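You operate a simulated robot arm through the tools that you are given. There is no shell and no other tool. Be economical: measure what you need, move in short steps, check, and stop when the job is done.

You run a simulated robot arm. Do the job below in one go: nothing can be reset, and whatever is moved stays where it is left.

TASK
Close down the packing table: machine off, spill wiped, orange bar pushed in, grey drawer shut.
Fine: switch off before you wipe; put the sponge back. What is to be rubbed or washed off counts as gone when no trace of it is left.

The check looks at the end state, three seconds after you hand in, the way a careful person would. Anything else that was tipped, shoved, dropped, spilled or broken makes it a failure.

THE ROBOT
A 7-joint arm with a two-finger parallel gripper on a trunk, on a base that drives. Base frame: it is fixed to the floor where the robot stands at the start and does not move with it; the origin is under the middle of the robot, x ahead of it, y to its left, z up. Readings come in cm, degrees, newtons and seconds.
With the tool pointing down near the work surface it reaches from about 46 to 92 cm from the robot's upright axis, wherever it stands. Its first joint turns from -115.0 to 115.0 degrees. Places, roughly: blue box (42x32x13 cm) [70, -40, 90]; brown spill [70, -10, 90]; grey drawer [50, -100, 70]; orange bar [50, 10, 90]; strapper switch [70, 0, 120]; strapping machine [80, 0, 100]. Payload 3.91 kg.
The tool frame sits at the grasp point between the pads (the TCP): z along the fingers, y along the line on which they close. The tips reach 3 cm beyond it. Largest opening 11 cm; finger width 2, thickness 1; the body of the gripper, 4.8 by 11.2 cm, starts 5.5 cm behind the TCP.
Orientation is told as [roll, pitch, yaw] about the base's x, y, z axes, in that order, counted from this pose: with the fingers straight down and closing along the base's y, the tool's x points along the base's -x, its y along +y and its z along -z.

THE INTERFACE
- The arm moves only by the tool jog_arm. Its argument "rows" is a list of rows, each a list of 3 entries, a list of its own where there are three numbers: the turn, a rotation vector about the tool's x, y, z in units of 5 degrees (1.0 is 5 degrees), then the shift along the tool's x, y, z in units of 30 mm (1.0 is 30 mm), then the finger opening in cm, from 0 to 11. In form: [[[ax, ay, az], [dx, dy, dz], claw], ...]. A call has 1 to 8 rows; each row shifts and turns the commanded pose from where the row before left it, along the tool's axes as they then stand. A call with a number of a shift or a turn outside -1 to 1 is refused whole. Each row takes 0.2 s and may step no farther than 5 cm and 8.6 degrees from the row before; otherwise, or with a gripper value out of range, the whole call is refused. Where a pose cannot be reached the arm comes as near as it can. A force on the tool above 90 N (or 10 N above the force at the start of the call, whichever is more), or a blocked arm, ends the call early, and 0.2 s more pass. The fingers move at their own pace (about 15.3 cm/s each) and stop on an object; they squeeze with about 35 N. The grip force told is the motor's: it shows also when the fingers shut on nothing. Time passes only in rows, and 0.2 s behind the last, so rows that do not move let the fingers close. The reply holds the time, the measured pose of the TCP, the force on the tool along the base axes, the opening and the grip force, in the units named above and with some noise, with the torque about the TCP (base axes, N m) and any sound that the robot's microphone picked up.
- Cameras (640 x 400 px; columns grow to the right, rows downward): "scene" is now at [21.13, 14.27, 148.11]; the picture's right is [-0.66, -0.75, 0.00], its down [-0.30, 0.27, -0.92] and it looks along [0.68, -0.61, -0.40] (base axes); focal length 214 px, centre (320, 200). "wrist" rides on the gripper at [7.3, 1.7, -10.3] in the tool frame; the picture's right is [-0.23, 0.97, 0.00], its down [-0.76, -0.18, -0.62] and it looks along [-0.61, -0.14, 0.78] (tool axes); focal length 222 px, centre (320, 200). There is no depth. A picture from a camera that has moved, and an enlarged one, comes with that camera's place and axes in the base frame and with its lens.
- camera(camera): a new picture of that camera. No time passes.
- move_column(by): slides the trunk up (or, below 0, down) by that many cm; the arm and the scene camera ride with it, the base frame stays. It gives what a move gives, with no picture.
- base_move(legs): drives the robot by 1 to 6 legs, each [ahead, left, turn to the left] in cm, cm and degrees, along the robot's own axes; the way and the turn of a leg run together, so that a leg with both is an arc; at most 150 cm and 180 degrees a leg. The arm and the cameras ride along, it lands a little off, and it stops where it bumps. It gives what a move gives.
- aim_head(pan, tilt): turns the head with the scene camera to pan (to the left, within 80 degrees either way) and tilt (down, from -29 to 69), counted from straight ahead of the robot. It gives what a move gives.
- zoom(camera, box): a new picture of the part [left, top, right, bottom] of that camera's present view, enlarged. No time passes.
- close_job(): hands the job in; it is judged then, once.

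Work in short steps. Places have to be worked out from the pictures, the camera data and where the tool is seen: move nearer, look again, correct. Check each grasp and each placing, and mend what went wrong. You have 120 turns and 90 pictures in all, those below and enlarged ones among them. Open the gripper and draw the arm clear of the work before you hand the job in, unless the task says otherwise; then end with one line.

The tools are called as name(argument=value, ...) on one line, values as JSON. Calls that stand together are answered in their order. jog_arm: Moves the arm, as the interface text tells. Its arguments: {"type":"object","properties":{"rows":{"type":"array"}},"required":["rows"]} The other tools are called the same way: move_column (by) slides the trunk up or down; base_move (legs) drives the base; aim_head (pan, tilt) turns the head that bears the scene camera; camera (camera) takes a picture; zoom (camera, box) takes an enlarged picture of a part of a camera's view; close_job () hands the job in.

At the start:

```text
clock: 0.0
position: [42.51, -35.81, 158.3]
ee_rot: [-0.1, -0.1, -0.1]
ft_force: [0.6, 0.2, 0.6]
moment: [0.03, -0.01, 0.03]
finger_gap: 10.99
finger_force: 0.1
trunk travel left (down, up): [-80.0, 19.0]
robot x, y, heading: [0.39, 0.11, 0.2]
head pan, tilt: [-41.6, 23.7]
```

scene: 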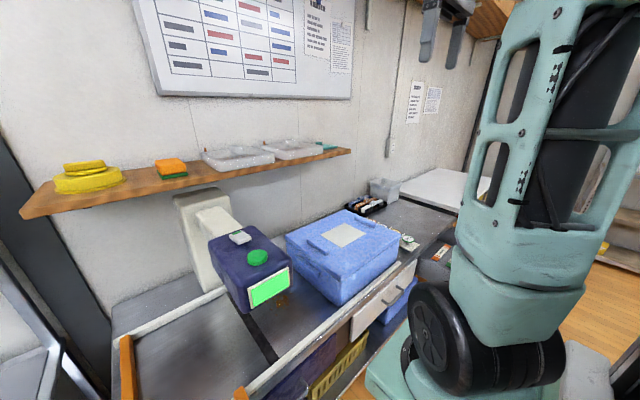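
wrist: 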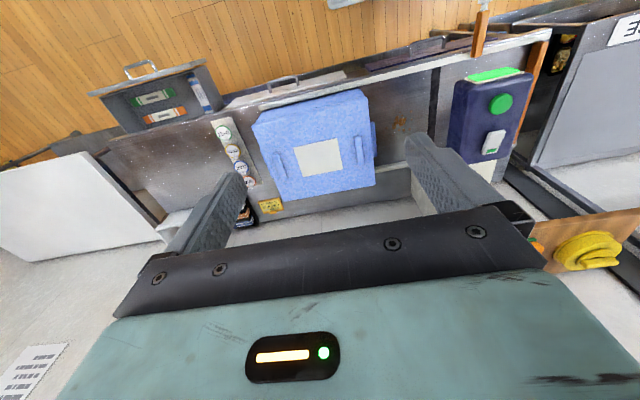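

The pictures show the strapping machine with a green screen, a green knob and a white switch, and a shelf holding a yellow item and an orange/green sponge. I zoom in on both.

zoom(camera="scene", box=[160, 180, 320, 320])

zoom(camera="scene", box=[20, 120, 360, 240])

zoom(camera="wrist", box=[380, 20, 640, 280])

zoom(camera="wrist", box=[80, 40, 420, 240])

```text
2.86 times, centred on (240, 250) of scene
camera zoom: at [21.13, 14.27, 148.11], right [-0.66, -0.75, 0.0], down [-0.3, 0.27, -0.92], along [0.68, -0.61, -0.4], focal length 613 px, centre (549, 57)
```

zoom: 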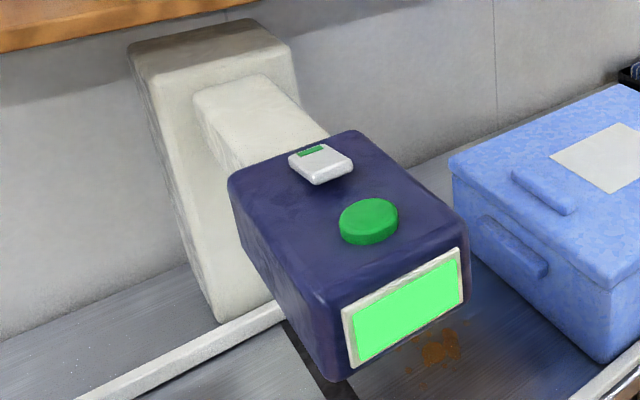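

```text
1.88 times, centred on (190, 180) of scene
camera zoom: at [21.13, 14.27, 148.11], right [-0.66, -0.75, 0.0], down [-0.3, 0.27, -0.92], along [0.68, -0.61, -0.4], focal length 404 px, centre (565, 238)
```

zoom: 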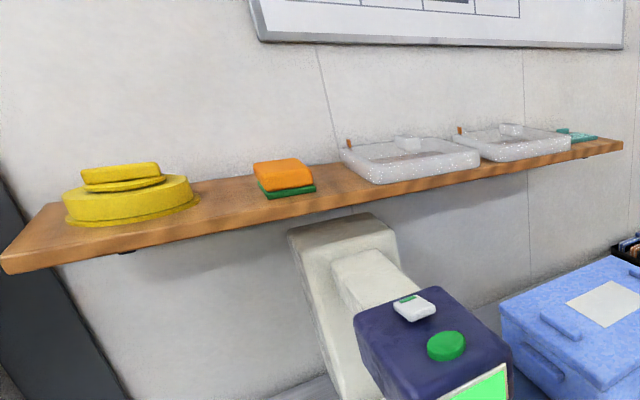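

```text
1.54 times, centred on (510, 150) of wrist
camera zoom: at [35.21, -33.98, 168.43], right [0.23, 0.97, 0.0], down [0.76, -0.18, 0.63], along [0.61, -0.14, -0.78], focal length 342 px, centre (28, 277)
```

zoom: 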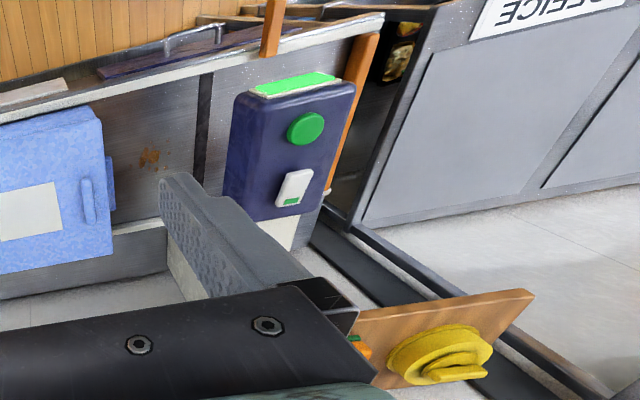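

```text
1.88 times, centred on (250, 140) of wrist
camera zoom: at [35.21, -33.98, 168.43], right [0.23, 0.97, 0.0], down [0.76, -0.18, 0.63], along [0.61, -0.14, -0.78], focal length 418 px, centre (452, 313)
```

zoom: 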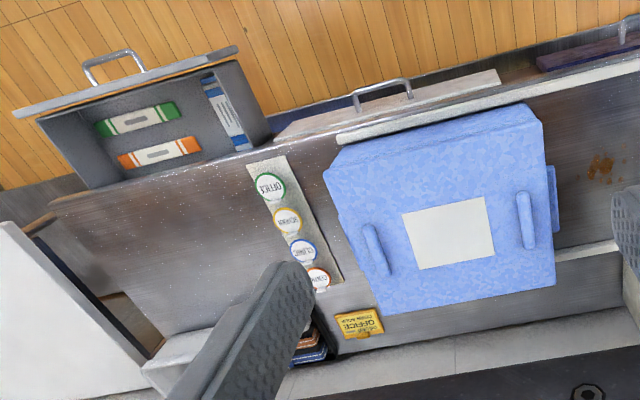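

The rocker is near (65, 0, 120), the knob near (57, 0, 119) and the spill near (70, -12, 86). Next I look for the orange bar and at the left side of the table.

aim_head(pan=0, tilt=45)

camera(camera="scene")

aim_head(pan=-70, tilt=45)

camera(camera="scene")

```text
clock: 1.1
position: [42.42, -35.82, 158.09]
ee_rot: [-0.1, -0.1, 0.0]
ft_force: [0.2, 0.8, 1.2]
moment: [0.01, -0.01, -0.02]
finger_gap: 10.99
finger_force: 0.0
trunk travel left (down, up): [-80.0, 19.0]
robot x, y, heading: [-0.04, 0.21, -0.2]
head pan, tilt: [0.0, 45.0]
```

```text
83 pictures are left
camera scene: at [22.35, 20.41, 144.85], right [0.0, -1.0, 0.0], down [-0.71, 0.0, -0.71], along [0.71, 0.0, -0.71], focal length 214 px, centre (320, 200)
```

scene: 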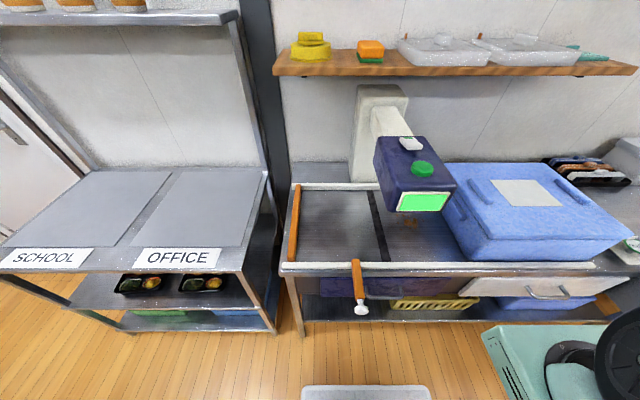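

```text
clock: 2.5
position: [42.54, -35.82, 158.11]
ee_rot: [-0.3, -0.1, 0.1]
ft_force: [-0.3, -0.4, 0.7]
moment: [-0.01, -0.02, -0.01]
finger_gap: 11.0
finger_force: 0.0
trunk travel left (down, up): [-80.0, 19.0]
robot x, y, heading: [-0.01, 0.15, 0.1]
head pan, tilt: [-70.0, 45.0]
```

```text
82 pictures are left
camera scene: at [17.0, 12.77, 144.85], right [-0.94, -0.34, 0.0], down [-0.24, 0.66, -0.71], along [0.24, -0.66, -0.71], focal length 214 px, centre (320, 200)
```

scene: 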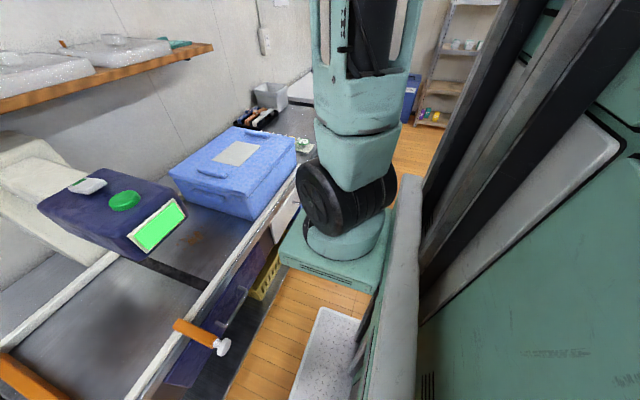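

The orange bar sticks out toward me at y≈10, with a white knob at about (41, 10, 88). It has to be pushed along +x. First I bring the gripper above the machine to see the rocker up close.

jog_arm(rows=[[[0, 0, 0], [-0.385, 0.964, 0.6], 11], [[0, 0, 0], [-0.385, 0.964, 0.6], 11], [[0, 0, 0], [-0.385, 0.964, 0.6], 11], [[0, 0, 0], [-0.385, 0.964, 0.6], 11], [[0, 0, 0], [-0.385, 0.964, 0.6], 11], [[0, 0, 0], [-0.385, 0.964, 0.6], 11], [[0, 0, 0], [-0.385, 0.964, 0.6], 11], [[0, 0, 0], [-0.385, 0.964, 0.6], 11]])

jog_arm(rows=[[[0, 0, 0], [-0.385, 0.964, 0.6], 11], [[0, 0, 0], [-0.385, 0.964, 0.6], 11], [[0, 0, 0], [-0.385, 0.964, 0.6], 11], [[0, 0, 0], [-0.385, 0.964, 0.6], 11], [[0, 0, 0], [-0.385, 0.964, 0.6], 11]])

camera(camera="wrist")

```text
clock: 4.3
position: [51.77, -12.37, 143.73]
ee_rot: [-0.1, -0.2, 0.0]
ft_force: [0.0, -0.2, 0.9]
moment: [-0.01, -0.01, -0.01]
finger_gap: 10.99
finger_force: 0.0
trunk travel left (down, up): [-80.0, 19.0]
robot x, y, heading: [-0.02, -0.26, -0.0]
head pan, tilt: [-70.0, 45.0]
```

```text
clock: 5.5
position: [57.63, 2.16, 134.74]
ee_rot: [-0.1, -0.1, 0.0]
ft_force: [0.1, 0.6, 0.5]
moment: [0.02, -0.05, 0.03]
finger_gap: 11.02
finger_force: 0.0
trunk travel left (down, up): [-80.0, 19.0]
robot x, y, heading: [0.2, 0.07, -0.1]
head pan, tilt: [-70.0, 45.0]
```

```text
81 pictures are left
camera wrist: at [50.3, 3.93, 144.99], right [0.23, 0.97, 0.0], down [0.76, -0.18, 0.63], along [0.61, -0.14, -0.78], focal length 222 px, centre (320, 200)
```

wrist: 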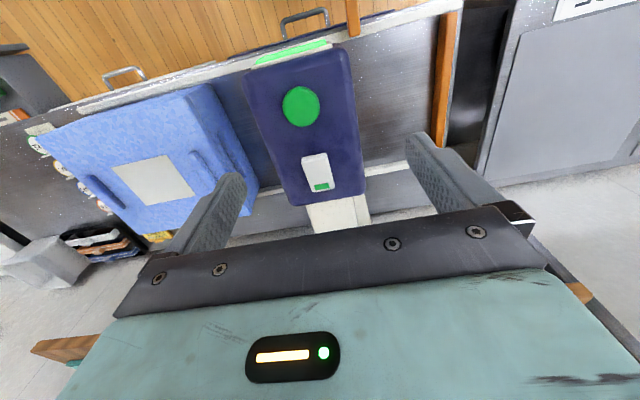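

The rocker is in view, so I zoom in on it.

zoom(camera="wrist", box=[240, 40, 380, 220])

aim_head(pan=-30, tilt=30)

zoom(camera="scene", box=[160, 100, 360, 300])

```text
2.22 times, centred on (310, 130) of wrist
camera zoom: at [50.3, 3.93, 144.99], right [0.23, 0.97, 0.0], down [0.76, -0.18, 0.63], along [0.61, -0.14, -0.78], focal length 494 px, centre (342, 356)
```

zoom: 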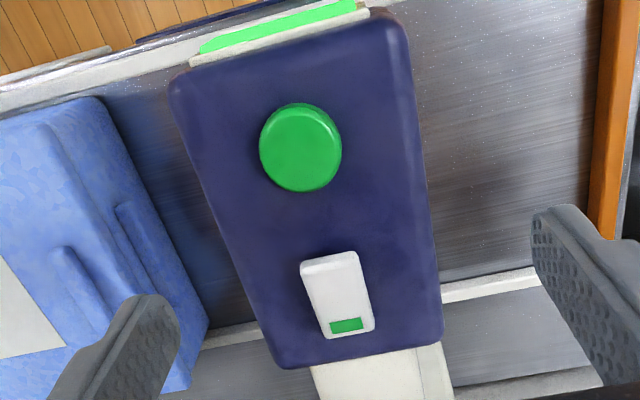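

```text
clock: 6.6
position: [57.63, 2.14, 134.75]
ee_rot: [-0.1, 0.0, 0.0]
ft_force: [0.3, 0.9, 0.5]
moment: [0.0, 0.0, -0.02]
finger_gap: 10.98
finger_force: 0.1
trunk travel left (down, up): [-80.0, 19.0]
robot x, y, heading: [-0.05, 0.02, -0.2]
head pan, tilt: [-30.0, 30.0]
```

```text
2.00 times, centred on (260, 200) of scene
camera zoom: at [22.05, 15.89, 147.11], right [-0.5, -0.87, 0.0], down [-0.43, 0.25, -0.87], along [0.75, -0.43, -0.5], focal length 429 px, centre (440, 200)
```

zoom: 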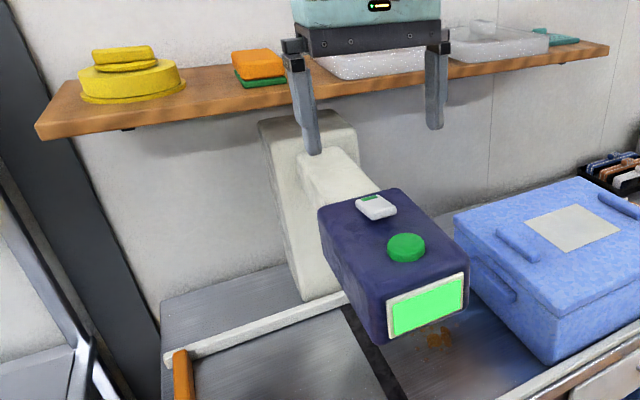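

The rocker's near end looks raised and the green-marked far end looks pressed, so it is on. I close the fingers and come over its near end at about (64, 0.3), stopping just above.

jog_arm(rows=[[[0, 0, 0], [-0.55, -0.15, 0], 0], [[0, 0, 0], [-0.55, -0.15, 0.0], 0], [[0, 0, 0], [-0.55, -0.15, 0.5], 0], [[0, 0, 0], [-0.48, -0.17, 0.8], 0], [[0, 0, 0], [0, 0, 0.9], 0], [[0, 0, 0], [0, 0, 0.6], 0]])

zoom(camera="wrist", box=[200, 40, 460, 220])

zoom(camera="scene", box=[220, 140, 340, 280])

```text
clock: 8.0
position: [64.13, -0.01, 126.46]
ee_rot: [-0.2, -0.2, 0.1]
ft_force: [0.7, -0.1, 0.8]
moment: [0.01, -0.02, 0.01]
finger_gap: 0.01
finger_force: 34.9
trunk travel left (down, up): [-80.0, 19.0]
robot x, y, heading: [-0.06, 0.04, 0.0]
head pan, tilt: [-30.0, 30.0]
```

```text
2.22 times, centred on (330, 130) of wrist
camera zoom: at [56.88, 1.82, 136.64], right [0.23, 0.97, 0.0], down [0.76, -0.18, 0.63], along [0.61, -0.14, -0.78], focal length 494 px, centre (298, 356)
```

zoom: 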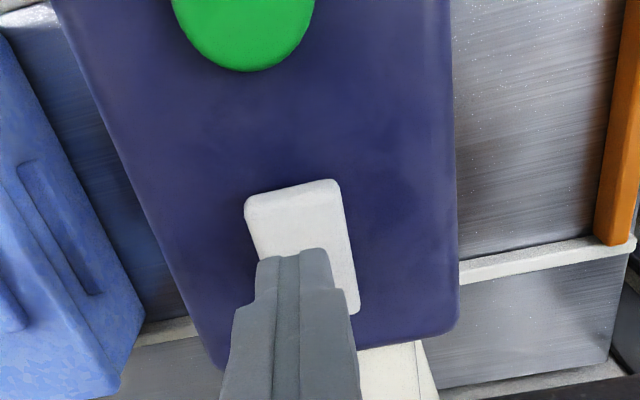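

```text
2.86 times, centred on (280, 210) of scene
camera zoom: at [22.04, 15.89, 147.11], right [-0.5, -0.87, 0.0], down [-0.43, 0.25, -0.87], along [0.75, -0.43, -0.5], focal length 613 px, centre (434, 171)
```

zoom: 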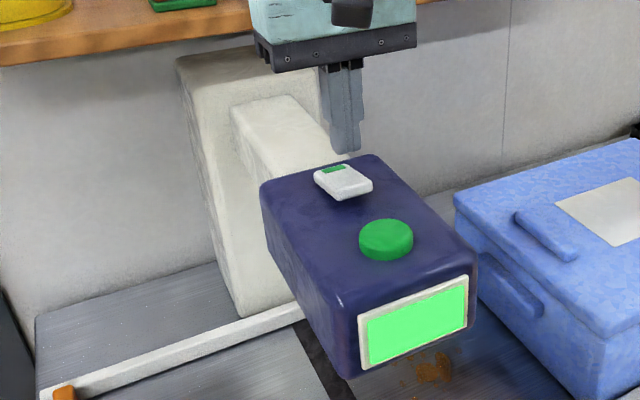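

The tips are over the near half of the rocker. I move 0.4 cm nearer, toward its raised end, and press down in small steps.

jog_arm(rows=[[[0, 0, 0], [0.12, 0.1, 0.3], 0], [[0, 0, 0], [0, 0, 0.3], 0], [[0, 0, 0], [0, 0, 0.2], 0], [[0, 0, 0], [0, 0, 0.15], 0], [[0, 0, 0], [0, 0, 0.15], 0]])

zoom(camera="scene", box=[220, 140, 340, 280])

```text
clock: 9.2
position: [63.53, 0.1, 123.04]
ee_rot: [-0.2, -0.1, 0.0]
ft_force: [-0.2, 0.1, 2.7]
moment: [0.04, -0.02, 0.0]
finger_gap: 0.0
finger_force: 35.1
trunk travel left (down, up): [-80.0, 19.0]
robot x, y, heading: [-0.04, 0.07, 0.1]
head pan, tilt: [-30.0, 30.0]
```

```text
2.86 times, centred on (280, 210) of scene
camera zoom: at [22.04, 15.89, 147.11], right [-0.5, -0.87, 0.0], down [-0.43, 0.25, -0.87], along [0.75, -0.43, -0.5], focal length 613 px, centre (434, 171)
```

zoom: 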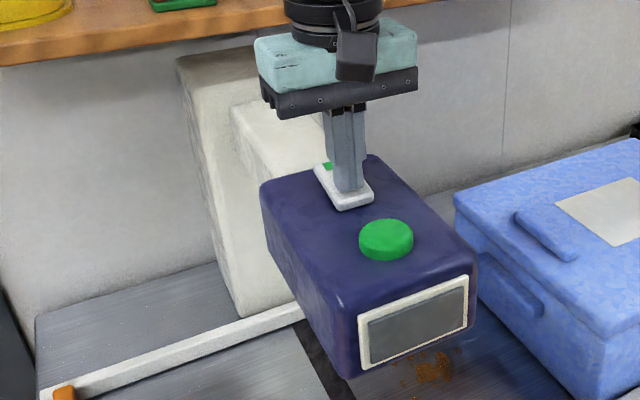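

The screen went dark, so the machine is off. I lift clear and go up to look down at the shelf.

jog_arm(rows=[[[0, 0, 0], [0, 0, -1], 0], [[0, 0, 0], [0, 0, -1], 0], [[0, 0, 0], [0, 0, -1], 0], [[0, 0, 0], [0, 0, -1], 0], [[0, 0, 0], [0, 0, -1], 0], [[0, 0, 0], [0, 0, -1], 0], [[0, 0, 0], [0, 0, -1], 0], [[0, 0, 0], [0, 0, -1], 0]])

jog_arm(rows=[[[0, 0, 0], [0, 0, -1], 11], [[0, 0, 0], [-0.9, 0.35, -0.3], 11], [[0, 0, 0], [-0.9, 0.35, 0], 11], [[0, 0, 0], [-0.9, 0.35, 0], 11], [[0, 0, 0], [-0.9, 0.35, 0], 11], [[0, 0, 0], [-0.9, 0.35, 0], 11], [[0, 0, 0], [-0.9, 0.35, 0], 11]])

camera(camera="wrist")

camera(camera="scene")

```text
clock: 11.0
position: [63.82, -0.08, 147.0]
ee_rot: [-0.2, -0.1, 0.0]
ft_force: [-0.5, -0.1, 1.1]
moment: [0.01, -0.02, 0.05]
finger_gap: 0.0
finger_force: 34.5
trunk travel left (down, up): [-80.0, 19.0]
robot x, y, heading: [0.24, 0.01, 0.3]
head pan, tilt: [-30.0, 30.0]
```

```text
clock: 12.6
position: [72.21, 3.48, 150.14]
ee_rot: [-0.1, -0.3, 0.0]
ft_force: [0.2, -0.1, 0.4]
moment: [0.03, -0.04, 0.0]
finger_gap: 11.03
finger_force: 0.1
out of reach, approached as far as the arm can: row 4, 5, 6, 7
trunk travel left (down, up): [-80.0, 19.0]
robot x, y, heading: [-0.03, 0.14, -0.1]
head pan, tilt: [-30.0, 30.0]
```

```text
75 pictures are left
camera wrist: at [65.05, 5.31, 160.33], right [0.23, 0.97, 0.0], down [0.76, -0.18, 0.63], along [0.61, -0.14, -0.78], focal length 222 px, centre (320, 200)
```

wrist: 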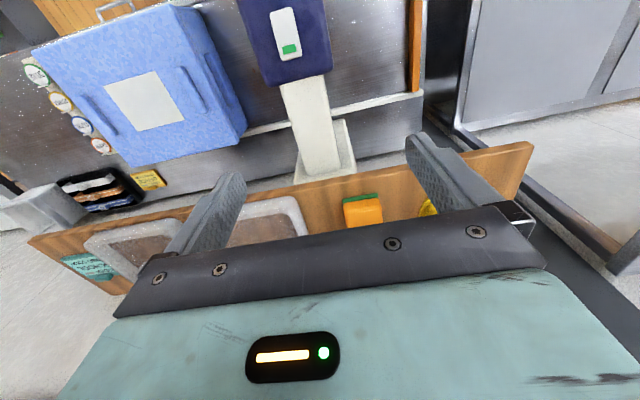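

```text
74 pictures are left
camera scene: at [21.98, 15.88, 147.12], right [-0.5, -0.87, 0.0], down [-0.43, 0.25, -0.87], along [0.75, -0.43, -0.5], focal length 214 px, centre (320, 200)
```

scene: 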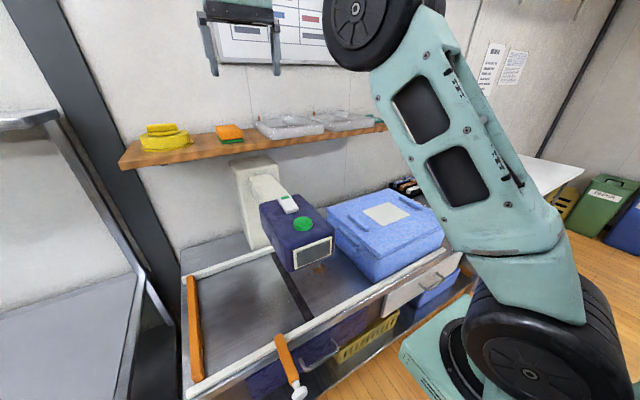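

The sponge is at about (90, 7, 133), just past my reach from here. I check the floor clearance at the table front before driving ahead, and raise the trunk.

move_column(by=15)

aim_head(pan=0, tilt=69)

camera(camera="scene")

zoom(camera="wrist", box=[240, 120, 480, 260])

```text
clock: 14.3
position: [72.41, 3.47, 165.0]
ee_rot: [-0.1, -0.4, 0.0]
ft_force: [-0.4, -0.3, 0.2]
moment: [0.0, -0.01, 0.01]
finger_gap: 10.98
finger_force: 0.0
trunk travel left (down, up): [-95.0, 4.0]
robot x, y, heading: [0.14, -0.13, -0.1]
head pan, tilt: [-30.0, 30.0]
```

```text
clock: 15.4
position: [72.42, 3.46, 165.06]
ee_rot: [-0.1, -0.3, -0.1]
ft_force: [0.1, -0.4, 0.3]
moment: [0.02, 0.02, 0.0]
finger_gap: 11.04
finger_force: 0.1
trunk travel left (down, up): [-95.0, 4.0]
robot x, y, heading: [-0.18, 0.38, -0.1]
head pan, tilt: [0.0, 68.8]
```

```text
73 pictures are left
camera scene: at [19.82, 20.41, 156.97], right [0.0, -1.0, 0.0], down [-0.93, 0.0, -0.36], along [0.36, 0.0, -0.93], focal length 214 px, centre (320, 200)
```

scene: 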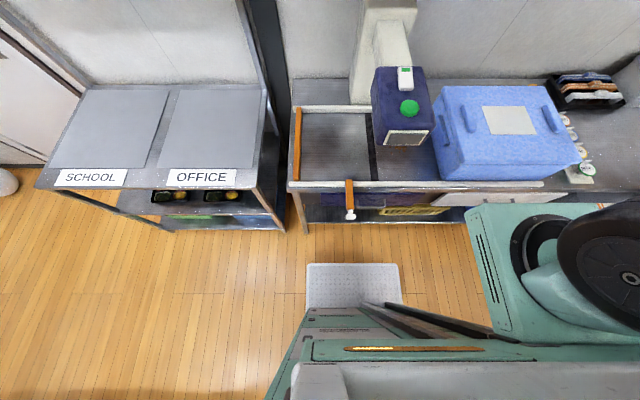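

```text
2.67 times, centred on (360, 190) of wrist
camera zoom: at [65.14, 5.33, 175.27], right [0.23, 0.97, 0.0], down [0.76, -0.18, 0.63], along [0.61, -0.14, -0.78], focal length 592 px, centre (213, 227)
```

zoom: 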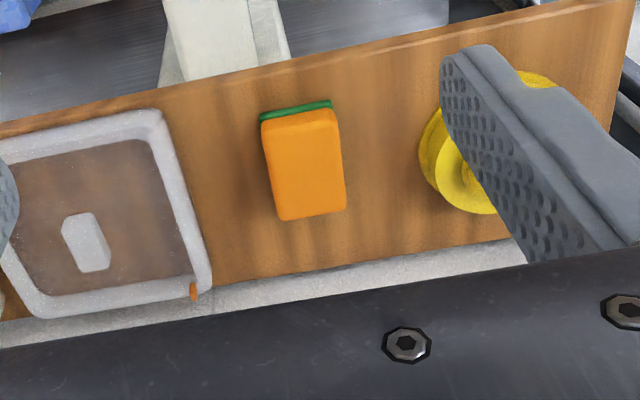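

The base front is at x≈32 and the table front at x≈52, so driving 12 cm ahead is clear. The sponge measures about 5.5 × 10 cm with its long side along x, centred at (92.4, 6.7), on the shelf at z≈130.

base_move(legs=[[12, 0, 0]])

jog_arm(rows=[[[0, 0, 0], [-0.3, 0.2, 0.6], 11], [[0, 0, 0], [-0.3, 0.2, 0.6], 11], [[0, 0, 0], [-0.3, 0.2, 0.6], 11], [[0, 0, 0], [-0.3, 0.2, 0.6], 11]])

camera(camera="wrist")

```text
clock: 16.6
position: [84.66, 3.67, 165.12]
ee_rot: [-0.1, -0.3, 0.1]
ft_force: [-0.3, 0.5, 0.6]
moment: [-0.02, -0.03, 0.0]
finger_gap: 10.98
finger_force: 0.0
trunk travel left (down, up): [-95.0, 4.0]
robot x, y, heading: [11.93, -0.12, 0.1]
head pan, tilt: [0.0, 68.8]
```

```text
clock: 17.6
position: [88.33, 5.93, 157.81]
ee_rot: [-0.1, -0.2, 0.1]
ft_force: [0.4, -0.3, 0.3]
moment: [-0.03, 0.02, 0.0]
finger_gap: 11.03
finger_force: 0.1
trunk travel left (down, up): [-95.0, 4.0]
robot x, y, heading: [12.37, 0.21, 0.3]
head pan, tilt: [0.0, 68.8]
```

```text
71 pictures are left
camera wrist: at [80.98, 7.71, 167.96], right [0.23, 0.97, 0.0], down [0.76, -0.17, 0.63], along [0.61, -0.14, -0.78], focal length 222 px, centre (320, 200)
```

wrist: 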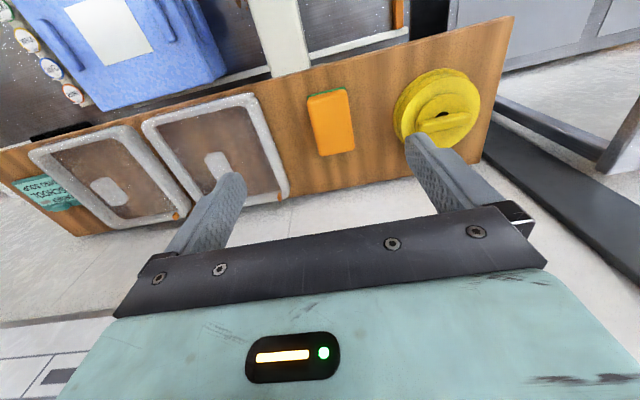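

The sponge centre refines to (93.2, 6.6), and the fingers have room on both sides. I move over it and descend part way.

jog_arm(rows=[[[0, 0, 0], [-0.8, 0.11, 0.6], 11], [[0, 0, 0], [-0.83, 0.1, 0.6], 11], [[0, 0, 0], [0, 0, 1], 11], [[0, 0, 0], [0, 0, 1], 11], [[0, 0, 0], [0, 0, 1], 11], [[0, 0, 0], [0, 0, 1], 11]])

aim_head(pan=-10, tilt=15)

camera(camera="scene")

camera(camera="wrist")

```text
clock: 19.0
position: [93.38, 6.58, 142.37]
ee_rot: [0.0, -0.3, 0.1]
ft_force: [-0.2, -0.1, 0.4]
moment: [0.02, -0.01, 0.03]
finger_gap: 11.0
finger_force: 0.0
trunk travel left (down, up): [-95.0, 4.0]
robot x, y, heading: [12.28, 0.14, 0.1]
head pan, tilt: [0.0, 68.8]
```

```text
clock: 20.2
position: [93.34, 6.54, 142.35]
ee_rot: [-0.1, -0.1, 0.1]
ft_force: [-0.6, -0.6, -0.2]
moment: [-0.01, -0.01, -0.01]
finger_gap: 11.0
finger_force: 0.1
trunk travel left (down, up): [-95.0, 4.0]
robot x, y, heading: [12.47, 0.38, -0.0]
head pan, tilt: [-10.0, 15.0]
```

```text
70 pictures are left
camera scene: at [35.67, 18.85, 164.52], right [-0.17, -0.99, 0.0], down [-0.26, 0.04, -0.97], along [0.95, -0.17, -0.26], focal length 214 px, centre (320, 200)
```

scene: 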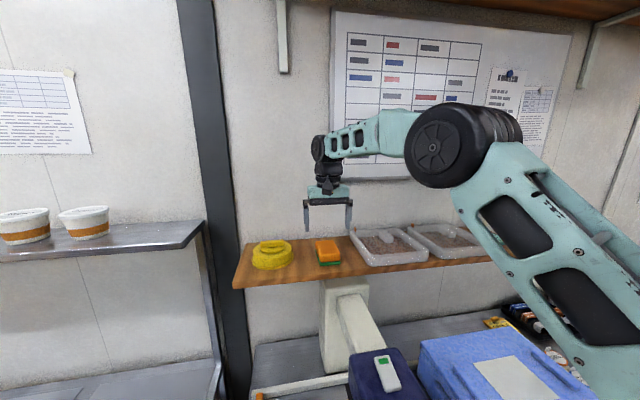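

```text
69 pictures are left
camera wrist: at [86.08, 8.37, 152.61], right [0.23, 0.97, 0.0], down [0.76, -0.17, 0.63], along [0.61, -0.14, -0.78], focal length 222 px, centre (320, 200)
```

wrist: 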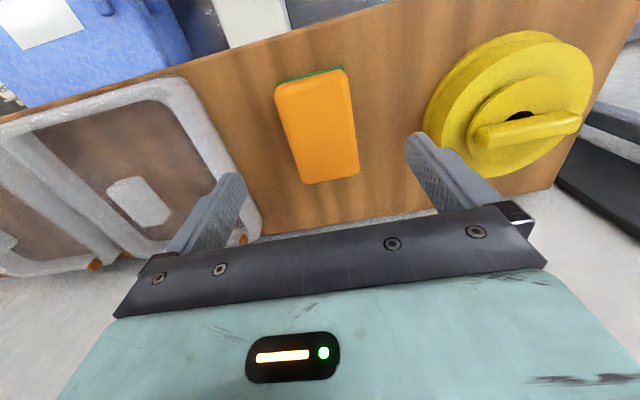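

The fingers straddle the sponge, whose top is at z≈134. I descend so the tips are near z 131.2, then close.

jog_arm(rows=[[[0, 0, 0], [0, 0, 0.9], 11], [[0, 0, 0], [0, 0, 0.9], 11], [[0, 0, 0], [0, 0, 0.6], 11], [[0, 0, 0], [0, 0, 0.3], 11]])

zoom(camera="scene", box=[260, 160, 400, 300])

```text
clock: 21.2
position: [93.44, 6.37, 134.15]
ee_rot: [-0.2, -0.2, 0.1]
ft_force: [0.4, 0.4, 0.1]
moment: [0.01, 0.03, 0.03]
finger_gap: 11.03
finger_force: 0.0
trunk travel left (down, up): [-95.0, 4.0]
robot x, y, heading: [12.16, -0.28, -0.1]
head pan, tilt: [-10.0, 15.0]
```

```text
2.86 times, centred on (330, 230) of scene
camera zoom: at [35.67, 18.85, 164.53], right [-0.17, -0.99, 0.0], down [-0.26, 0.04, -0.97], along [0.95, -0.17, -0.26], focal length 613 px, centre (291, 114)
```

zoom: 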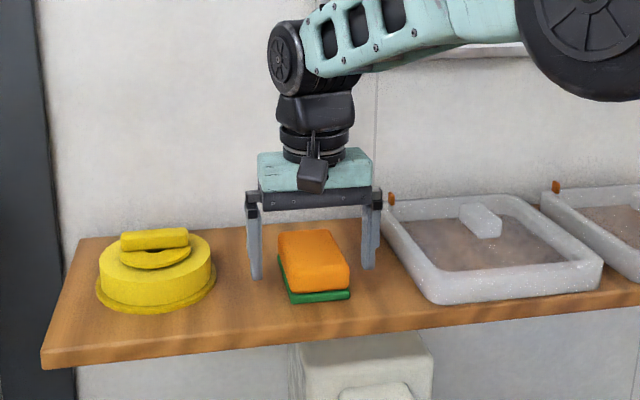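

The fingers sit on either side of the sponge, clear of the tray and the tape. I close.

jog_arm(rows=[[[0, 0, 0], [0, 0, 0], 4], [[0, 0, 0], [0, 0, 0], 4], [[0, 0, 0], [0, 0, 0], 0], [[0, 0, 0], [0, 0, 0], 0], [[0, 0, 0], [0, 0, 0], 0]])

jog_arm(rows=[[[0, 0, 0], [0, 0, -0.5], 0], [[0, 0, 0], [0, 0, -1], 0], [[0, 0, 0], [0, 0, -1], 0]])

zoom(camera="scene", box=[260, 160, 400, 300])

```text
clock: 22.4
position: [93.37, 6.5, 134.14]
ee_rot: [0.0, -0.3, 0.1]
ft_force: [0.1, 0.5, -0.2]
moment: [0.04, -0.05, -0.01]
finger_gap: 6.08
finger_force: 34.6
trunk travel left (down, up): [-95.0, 4.0]
robot x, y, heading: [12.26, 0.51, -0.0]
head pan, tilt: [-10.0, 15.0]
```

```text
clock: 23.2
position: [93.21, 6.57, 141.74]
ee_rot: [-0.1, -0.2, 0.1]
ft_force: [0.2, 0.4, -1.1]
moment: [-0.01, 0.02, 0.01]
finger_gap: 6.1
finger_force: 34.7
trunk travel left (down, up): [-95.0, 4.0]
robot x, y, heading: [12.33, 0.26, 0.5]
head pan, tilt: [-10.0, 15.0]
```

```text
2.86 times, centred on (330, 230) of scene
camera zoom: at [35.68, 18.85, 164.52], right [-0.17, -0.99, 0.0], down [-0.26, 0.04, -0.97], along [0.95, -0.17, -0.26], focal length 613 px, centre (291, 114)
```

zoom: 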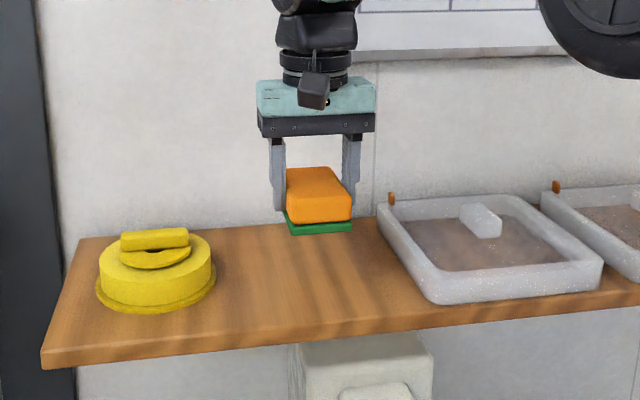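

The sponge is held, with its bottom about 4 cm below the TCP. Its put-back pose is TCP (93.4, 6.5, 134.15). I raise, draw back from the shelf, shift to y≈-12, and look at the spill from above.

jog_arm(rows=[[[0, 0, 0], [0, 0, -1], 0], [[0, 0, 0], [0.3, 0, -1], 0], [[0, 0, 0], [1, -0.5, -0.6], 0], [[0, 0, 0], [1, -0.7, 0], 0], [[0, 0, 0], [1, -0.7, 0], 0], [[0, 0, 0], [1, -0.7, 0], 0], [[0, 0, 0], [1, -0.7, 0], 0], [[0, 0, 0], [1, -0.7, 0], 0]])

jog_arm(rows=[[[0, 0, 0], [1, -0.7, 0], 0], [[0, 0, 0], [1, -0.7, 0], 0], [[0, 0, 0], [1, -0.7, 0], 0], [[0, 0, 0], [0.6, -0.4, 0], 0]])

move_column(by=-15)

camera(camera="wrist")

```text
clock: 25.0
position: [74.19, -5.15, 149.15]
ee_rot: [-0.1, -0.4, 0.1]
ft_force: [1.2, 0.2, -1.0]
moment: [-0.03, 0.0, 0.0]
finger_gap: 6.12
finger_force: 34.7
trunk travel left (down, up): [-95.0, 4.0]
robot x, y, heading: [12.57, -0.19, 0.3]
head pan, tilt: [-10.0, 15.0]
```

```text
clock: 26.0
position: [63.64, -12.89, 149.28]
ee_rot: [-0.1, -0.3, 0.3]
ft_force: [-0.2, 0.5, 0.2]
moment: [-0.01, 0.0, 0.03]
finger_gap: 6.08
finger_force: 35.1
trunk travel left (down, up): [-95.0, 4.0]
robot x, y, heading: [12.26, -0.14, -0.0]
head pan, tilt: [-10.0, 15.0]
```

```text
clock: 27.8
position: [63.57, -12.68, 134.28]
ee_rot: [-0.1, -0.3, 0.1]
ft_force: [-0.5, 0.3, -0.7]
moment: [0.01, -0.03, -0.05]
finger_gap: 6.11
finger_force: 35.0
trunk travel left (down, up): [-80.0, 19.0]
robot x, y, heading: [12.5, -0.36, 0.1]
head pan, tilt: [-10.0, 15.0]
```

```text
66 pictures are left
camera wrist: at [56.35, -11.02, 144.5], right [0.23, 0.97, 0.0], down [0.76, -0.17, 0.63], along [0.61, -0.14, -0.78], focal length 222 px, centre (320, 200)
```

wrist: 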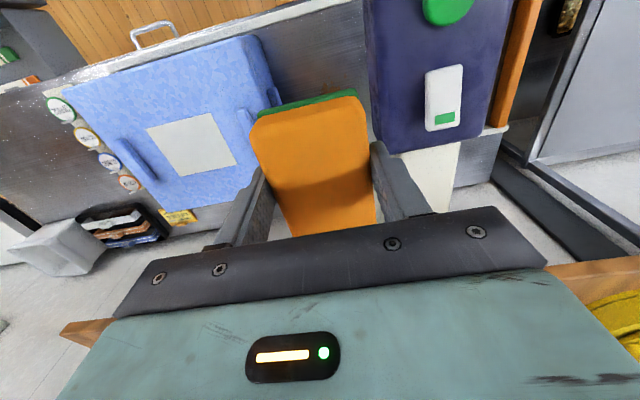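

The sponge hides the spill in the wrist view, so I use the head camera instead.

aim_head(pan=-35, tilt=40)

camera(camera="scene")

```text
clock: 28.7
position: [63.69, -12.83, 134.26]
ee_rot: [-0.1, -0.4, 0.1]
ft_force: [-0.7, 0.5, -0.4]
moment: [-0.01, 0.01, -0.02]
finger_gap: 6.11
finger_force: 35.3
trunk travel left (down, up): [-80.0, 19.0]
robot x, y, heading: [12.41, -0.03, 0.2]
head pan, tilt: [-35.0, 40.0]
```

```text
65 pictures are left
camera scene: at [33.44, 15.59, 145.58], right [-0.57, -0.82, 0.0], down [-0.53, 0.37, -0.77], along [0.63, -0.44, -0.64], focal length 214 px, centre (320, 200)
```

scene: 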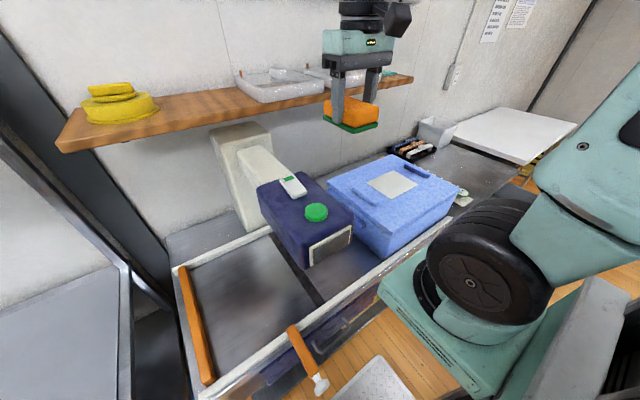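

From two views, the spill spans about x 68–74 and y -15 to -9. The box's left face is near y=-24 (its handle near -22) and the head's side is near y=-5.5, so the gripper fits between them without turning. I move over (70.5, -13.3) and descend.

jog_arm(rows=[[[0, 0, 0], [-0.8, -0.06, 0], 0], [[0, 0, 0], [-0.8, -0.06, 0.2], 0], [[0, 0, 0], [-0.7, -0.06, 0.6], 0], [[0, 0, 0], [0, 0, 1], 0], [[0, 0, 0], [0, 0, 1], 0], [[0, 0, 0], [0, 0, 1], 0], [[0, 0, 0], [0, 0, 1], 0], [[0, 0, 0], [0, 0, 1], 0]])

camera(camera="scene")

camera(camera="wrist")

```text
clock: 30.5
position: [70.36, -13.44, 116.8]
ee_rot: [-0.2, -0.3, 0.1]
ft_force: [-0.4, -0.5, -0.7]
moment: [0.01, -0.02, 0.02]
finger_gap: 6.1
finger_force: 34.5
trunk travel left (down, up): [-80.0, 19.0]
robot x, y, heading: [12.36, 0.08, -0.0]
head pan, tilt: [-35.0, 40.0]
```

```text
64 pictures are left
camera scene: at [33.4, 15.59, 145.58], right [-0.57, -0.82, 0.0], down [-0.53, 0.37, -0.77], along [0.63, -0.44, -0.64], focal length 214 px, centre (320, 200)
```

scene: 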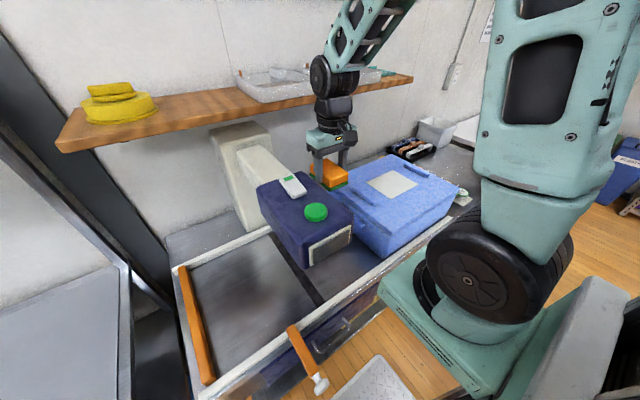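

```text
63 pictures are left
camera wrist: at [63.06, -11.59, 127.06], right [0.23, 0.97, 0.0], down [0.76, -0.18, 0.63], along [0.61, -0.14, -0.78], focal length 222 px, centre (320, 200)
```

wrist: 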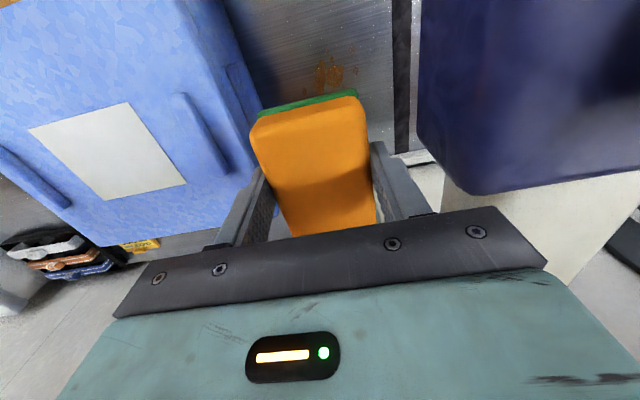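

The wrist view shows the spill around (70, -11.7) with spots toward y≈-7. The box lid edge is nearer -20.6, so I centre at y≈-12.1 while descending.

jog_arm(rows=[[[0, 0, 0], [0, 0.42, 0.3], 0], [[0, 0, 0], [0, 0, 1], 0], [[0, 0, 0], [0, 0, 1], 0], [[0, 0, 0], [0, 0, 1], 0], [[0, 0, 0], [0, 0, 1], 0], [[0, 0, 0], [0, 0, 1], 0], [[0, 0, 0], [0, 0, 1], 0]])

camera(camera="wrist")

zoom(camera="scene", box=[220, 80, 460, 300])

```text
clock: 32.1
position: [70.43, -11.79, 98.0]
ee_rot: [-0.1, -0.3, 0.1]
ft_force: [-0.3, -0.1, 0.0]
moment: [0.03, -0.01, 0.01]
finger_gap: 6.1
finger_force: 35.4
trunk travel left (down, up): [-80.0, 19.0]
robot x, y, heading: [12.14, -0.17, -0.1]
head pan, tilt: [-35.0, 40.0]
```

```text
62 pictures are left
camera wrist: at [63.22, -10.0, 108.37], right [0.23, 0.97, 0.0], down [0.76, -0.17, 0.63], along [0.61, -0.14, -0.78], focal length 222 px, centre (320, 200)
```

wrist: 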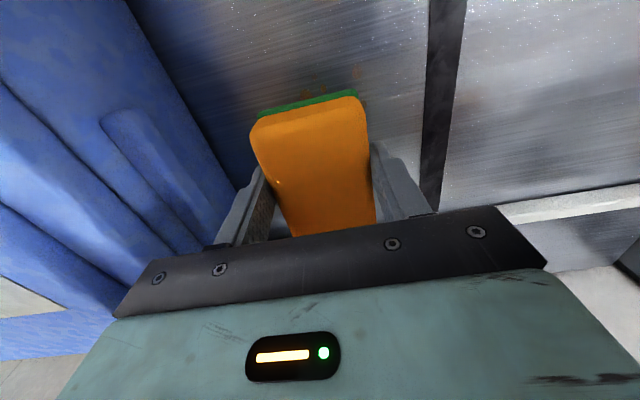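

```text
1.82 times, centred on (340, 190) of scene
camera zoom: at [33.4, 15.59, 145.58], right [-0.57, -0.82, 0.0], down [-0.53, 0.37, -0.77], along [0.63, -0.44, -0.64], focal length 390 px, centre (284, 218)
```

zoom: 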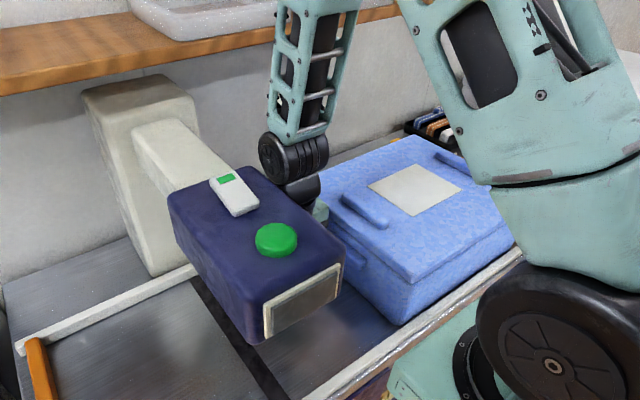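

All is clear on both sides. I lower the sponge to the table and watch the contact force.

jog_arm(rows=[[[0, 0, 0], [0, 0, 0.8], 0], [[0, 0, 0], [0, 0, 0.7], 0], [[0, 0, 0], [0, 0, 0.3], 0], [[0, 0, 0], [0, 0, 0.2], 0]])

```text
clock: 33.1
position: [70.52, -12.07, 92.16]
ee_rot: [-0.1, -0.3, 0.1]
ft_force: [-0.7, 1.0, 0.5]
moment: [-0.01, 0.0, 0.0]
finger_gap: 6.11
finger_force: 34.9
trunk travel left (down, up): [-80.0, 19.0]
robot x, y, heading: [12.2, 0.19, 0.1]
head pan, tilt: [-35.0, 40.0]
```

No contact yet at z 92.2, so I keep going down in finer steps.

jog_arm(rows=[[[0, 0, 0], [0, 0, 0.2], 0], [[0, 0, 0], [0, 0, 0.15], 0], [[0, 0, 0], [0, 0, 0.15], 0]])

jog_arm(rows=[[[0, 0, 0], [0, 0, 0.1], 0], [[0, 0, 0], [0, 0, 0.1], 0]])

```text
clock: 33.9
position: [70.8, -12.16, 90.49]
ee_rot: [0.0, -0.3, 0.1]
ft_force: [-0.1, 0.1, -0.6]
moment: [0.0, -0.02, 0.02]
finger_gap: 6.08
finger_force: 34.9
trunk travel left (down, up): [-80.0, 19.0]
robot x, y, heading: [12.37, 0.01, -0.1]
head pan, tilt: [-35.0, 40.0]
```

```text
clock: 34.5
position: [70.68, -12.11, 89.86]
ee_rot: [-0.1, -0.3, 0.1]
ft_force: [-0.3, -0.6, 0.2]
moment: [0.03, 0.0, -0.04]
finger_gap: 6.09
finger_force: 35.2
trunk travel left (down, up): [-80.0, 19.0]
robot x, y, heading: [12.41, -0.21, 0.2]
head pan, tilt: [-35.0, 40.0]
```

Still no contact at 89.9. I continue stepping down by 0.3 cm.

jog_arm(rows=[[[0, 0, 0], [0, 0, 0.1], 0], [[0, 0, 0], [0, 0, 0.1], 0]])

jog_arm(rows=[[[0, 0, 0], [0, 0, 0.1], 0]])

jog_arm(rows=[[[0, 0, 0], [0, 0, 0.1], 0]])

```text
clock: 35.1
position: [70.73, -12.23, 89.3]
ee_rot: [-0.1, -0.3, 0.1]
ft_force: [0.5, -0.4, -0.7]
moment: [-0.03, 0.0, 0.01]
finger_gap: 6.08
finger_force: 35.1
trunk travel left (down, up): [-80.0, 19.0]
robot x, y, heading: [12.69, 0.15, 0.2]
head pan, tilt: [-35.0, 40.0]
```

```text
clock: 35.5
position: [70.79, -12.18, 89.08]
ee_rot: [-0.2, -0.3, 0.1]
ft_force: [-0.7, 1.0, 13.4]
moment: [0.22, 0.09, 0.0]
finger_gap: 6.08
finger_force: 35.8
trunk travel left (down, up): [-80.0, 19.0]
robot x, y, heading: [12.24, -0.03, -0.3]
head pan, tilt: [-35.0, 40.0]
```

```text
clock: 35.9
position: [70.72, -12.08, 88.77]
ee_rot: [-0.2, -0.6, 0.0]
ft_force: [-2.6, -4.3, 54.2]
moment: [0.01, 0.04, 0.0]
finger_gap: 6.14
finger_force: 34.9
trunk travel left (down, up): [-80.0, 19.0]
robot x, y, heading: [12.11, -0.18, 0.3]
head pan, tilt: [-35.0, 40.0]
```

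Contact is at z≈89.1 and 54 N is more than I need, so I ease up 0.2 cm. Then I wipe in x strokes along three lanes.

jog_arm(rows=[[[0, 0, 0], [0, 0, -0.07], 0], [[0, 0, 0], [-0.7, 0, 0], 0], [[0, 0, 0], [-0.7, 0, 0], 0], [[0, 0, 0], [0.9, 0, 0], 0], [[0, 0, 0], [0.9, 0, 0], 0], [[0, 0, 0], [0.9, 0, 0], 0], [[0, 0, 0], [0, -0.5, 0], 0], [[0, 0, 0], [-0.9, 0, 0], 0]])

jog_arm(rows=[[[0, 0, 0], [-0.9, 0, 0], 0], [[0, 0, 0], [-0.9, 0, 0], 0], [[0, 0, 0], [0, 0.5, 0], 0], [[0, 0, 0], [0, 0.5, 0], 0], [[0, 0, 0], [0.9, 0, 0], 0], [[0, 0, 0], [0.9, 0, 0], 0], [[0, 0, 0], [0.9, 0, 0], 0]])

camera(camera="wrist")

```text
clock: 37.7
position: [68.67, -13.91, 88.9]
ee_rot: [-0.2, 0.5, -0.1]
ft_force: [-29.1, 3.4, 36.1]
moment: [0.35, 1.16, 0.17]
finger_gap: 6.13
finger_force: 34.9
trunk travel left (down, up): [-80.0, 19.0]
robot x, y, heading: [12.39, 0.04, -0.1]
head pan, tilt: [-35.0, 40.0]
```

```text
clock: 39.3
position: [66.46, -10.64, 88.83]
ee_rot: [-0.1, -0.1, 0.1]
ft_force: [-0.4, 0.1, 1.5]
moment: [0.06, -0.03, 0.0]
finger_gap: 6.1
finger_force: 34.6
trunk travel left (down, up): [-80.0, 19.0]
robot x, y, heading: [12.16, -0.23, 0.0]
head pan, tilt: [-35.0, 40.0]
```

```text
60 pictures are left
camera wrist: at [59.29, -8.75, 99.2], right [0.22, 0.97, 0.0], down [0.76, -0.17, 0.62], along [0.61, -0.14, -0.78], focal length 222 px, centre (320, 200)
```

wrist: 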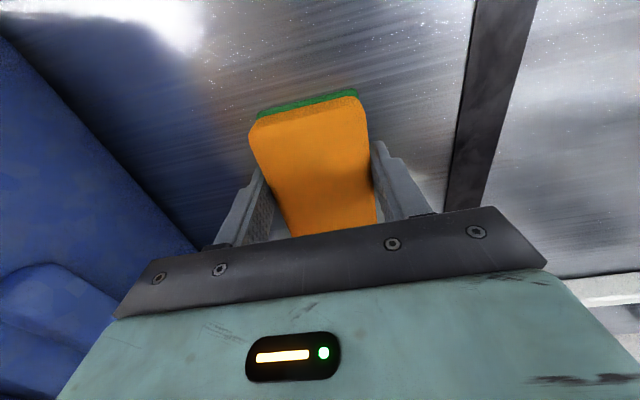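

A faint tint remains near (230,160). I lift straight up, after shifting away from the head, and look from above.

jog_arm(rows=[[[0, 0, 0], [0, -0.4, -0.3], 0], [[0, 0, 0], [0, -0.2, -0.8], 0], [[0, 0, 0], [0, 0, -1], 0], [[0, 0, 0], [0, 0, -1], 0], [[0, 0, 0], [0, 0, -1], 0], [[0, 0, 0], [0.0, 0, -1], 0], [[0, 0, 0], [0.3, 0, -1], 0], [[0, 0, 0], [0.3, 0, -1], 0]])

zoom(camera="wrist", box=[200, 0, 440, 150])

camera(camera="wrist")

```text
clock: 41.1
position: [65.18, -12.41, 110.25]
ee_rot: [-0.2, -0.2, 0.2]
ft_force: [0.5, 0.2, -1.5]
moment: [-0.01, 0.04, 0.01]
finger_gap: 6.08
finger_force: 35.2
trunk travel left (down, up): [-80.0, 19.0]
robot x, y, heading: [12.23, 0.23, 0.2]
head pan, tilt: [-35.0, 40.0]
```

```text
2.67 times, centred on (320, 75) of wrist
camera zoom: at [57.93, -10.66, 120.41], right [0.23, 0.97, 0.0], down [0.76, -0.17, 0.63], along [0.61, -0.14, -0.78], focal length 592 px, centre (320, 533)
```

zoom: 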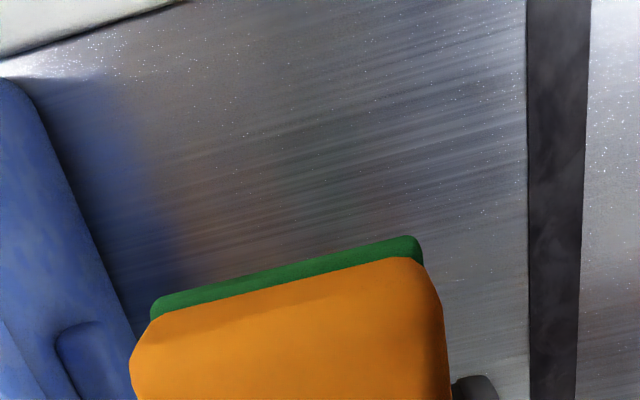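

```text
58 pictures are left
camera wrist: at [57.93, -10.66, 120.41], right [0.23, 0.97, 0.0], down [0.76, -0.17, 0.63], along [0.61, -0.14, -0.78], focal length 222 px, centre (320, 200)
```

wrist: 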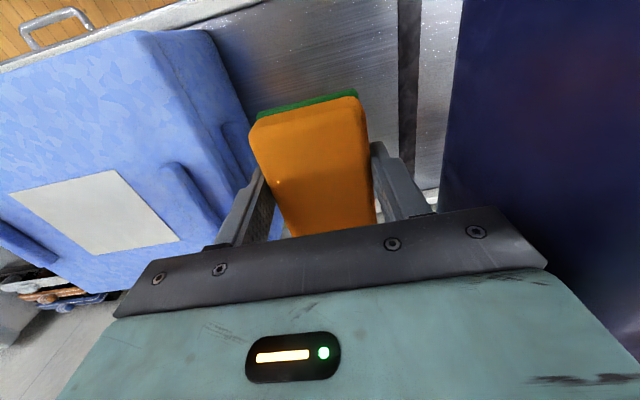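

The sponge still hides the spill's centre, so I move forward and up to the pose from which the spill was visible before.

jog_arm(rows=[[[0, 0, 0], [0, 0, -1], 0], [[0, 0, 0], [-0.8, 0, -1], 0], [[0, 0, 0], [-0.9, 0, -0.6], 0], [[0, 0, 0], [-0.9, 0, 0], 0], [[0, 0, 0], [-0.5, 0, 0], 0]])

zoom(camera="wrist", box=[220, 0, 460, 150])

```text
clock: 42.3
position: [74.2, -12.47, 118.2]
ee_rot: [-0.1, -0.3, 0.0]
ft_force: [0.0, 0.2, 0.5]
moment: [0.01, -0.02, 0.0]
finger_gap: 6.11
finger_force: 35.1
trunk travel left (down, up): [-80.0, 19.0]
robot x, y, heading: [12.29, -0.07, 0.2]
head pan, tilt: [-35.0, 40.0]
```

```text
2.67 times, centred on (340, 75) of wrist
camera zoom: at [66.91, -10.65, 128.35], right [0.23, 0.97, 0.0], down [0.76, -0.17, 0.63], along [0.61, -0.14, -0.78], focal length 592 px, centre (267, 533)
```

zoom: 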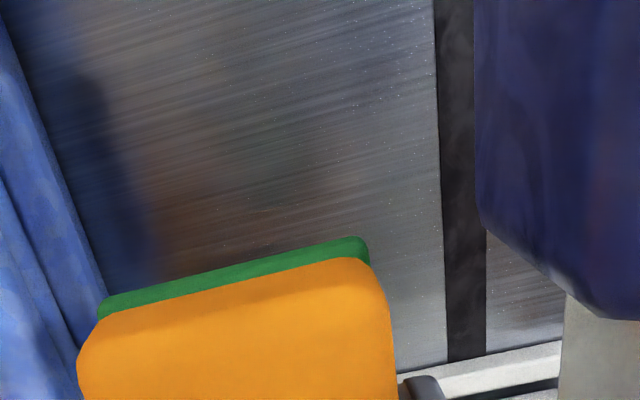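

Where the spill was, around zoom pixel (262,125), looks clean. The brown tint stays next to the sponge, so it is likely a reflection. I enlarge further to look for specks.

zoom(camera="wrist", box=[230, 0, 330, 62])

zoom(camera="wrist", box=[310, 0, 410, 62])

zoom(camera="wrist", box=[250, 50, 390, 137])

```text
6.40 times, centred on (280, 31) of wrist
camera zoom: at [66.91, -10.65, 128.35], right [0.23, 0.97, 0.0], down [0.76, -0.17, 0.63], along [0.61, -0.14, -0.78], focal length 1422 px, centre (576, 1282)
```

zoom: 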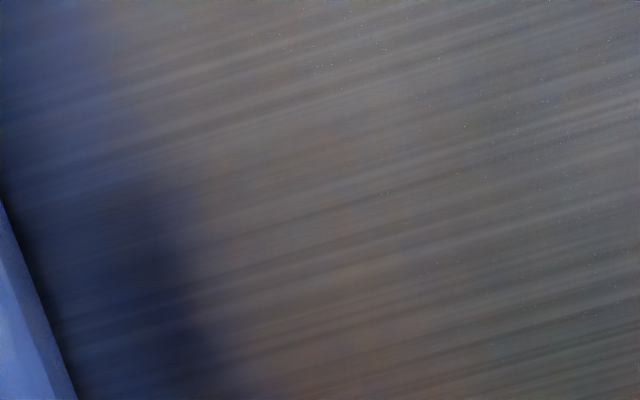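

```text
6.40 times, centred on (360, 31) of wrist
camera zoom: at [66.91, -10.65, 128.35], right [0.23, 0.97, 0.0], down [0.76, -0.17, 0.63], along [0.61, -0.14, -0.78], focal length 1422 px, centre (64, 1282)
```

zoom: 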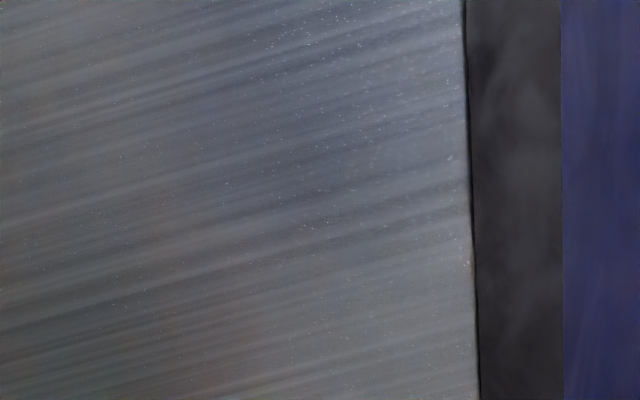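

```text
4.57 times, centred on (320, 94) of wrist
camera zoom: at [66.91, -10.65, 128.35], right [0.23, 0.97, 0.0], down [0.76, -0.17, 0.63], along [0.61, -0.14, -0.78], focal length 1015 px, centre (320, 687)
```

zoom: 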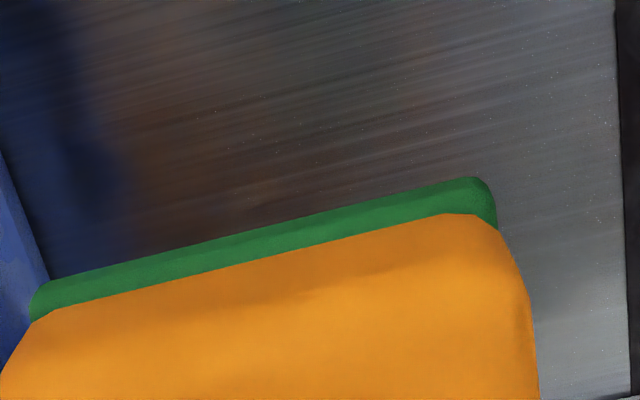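

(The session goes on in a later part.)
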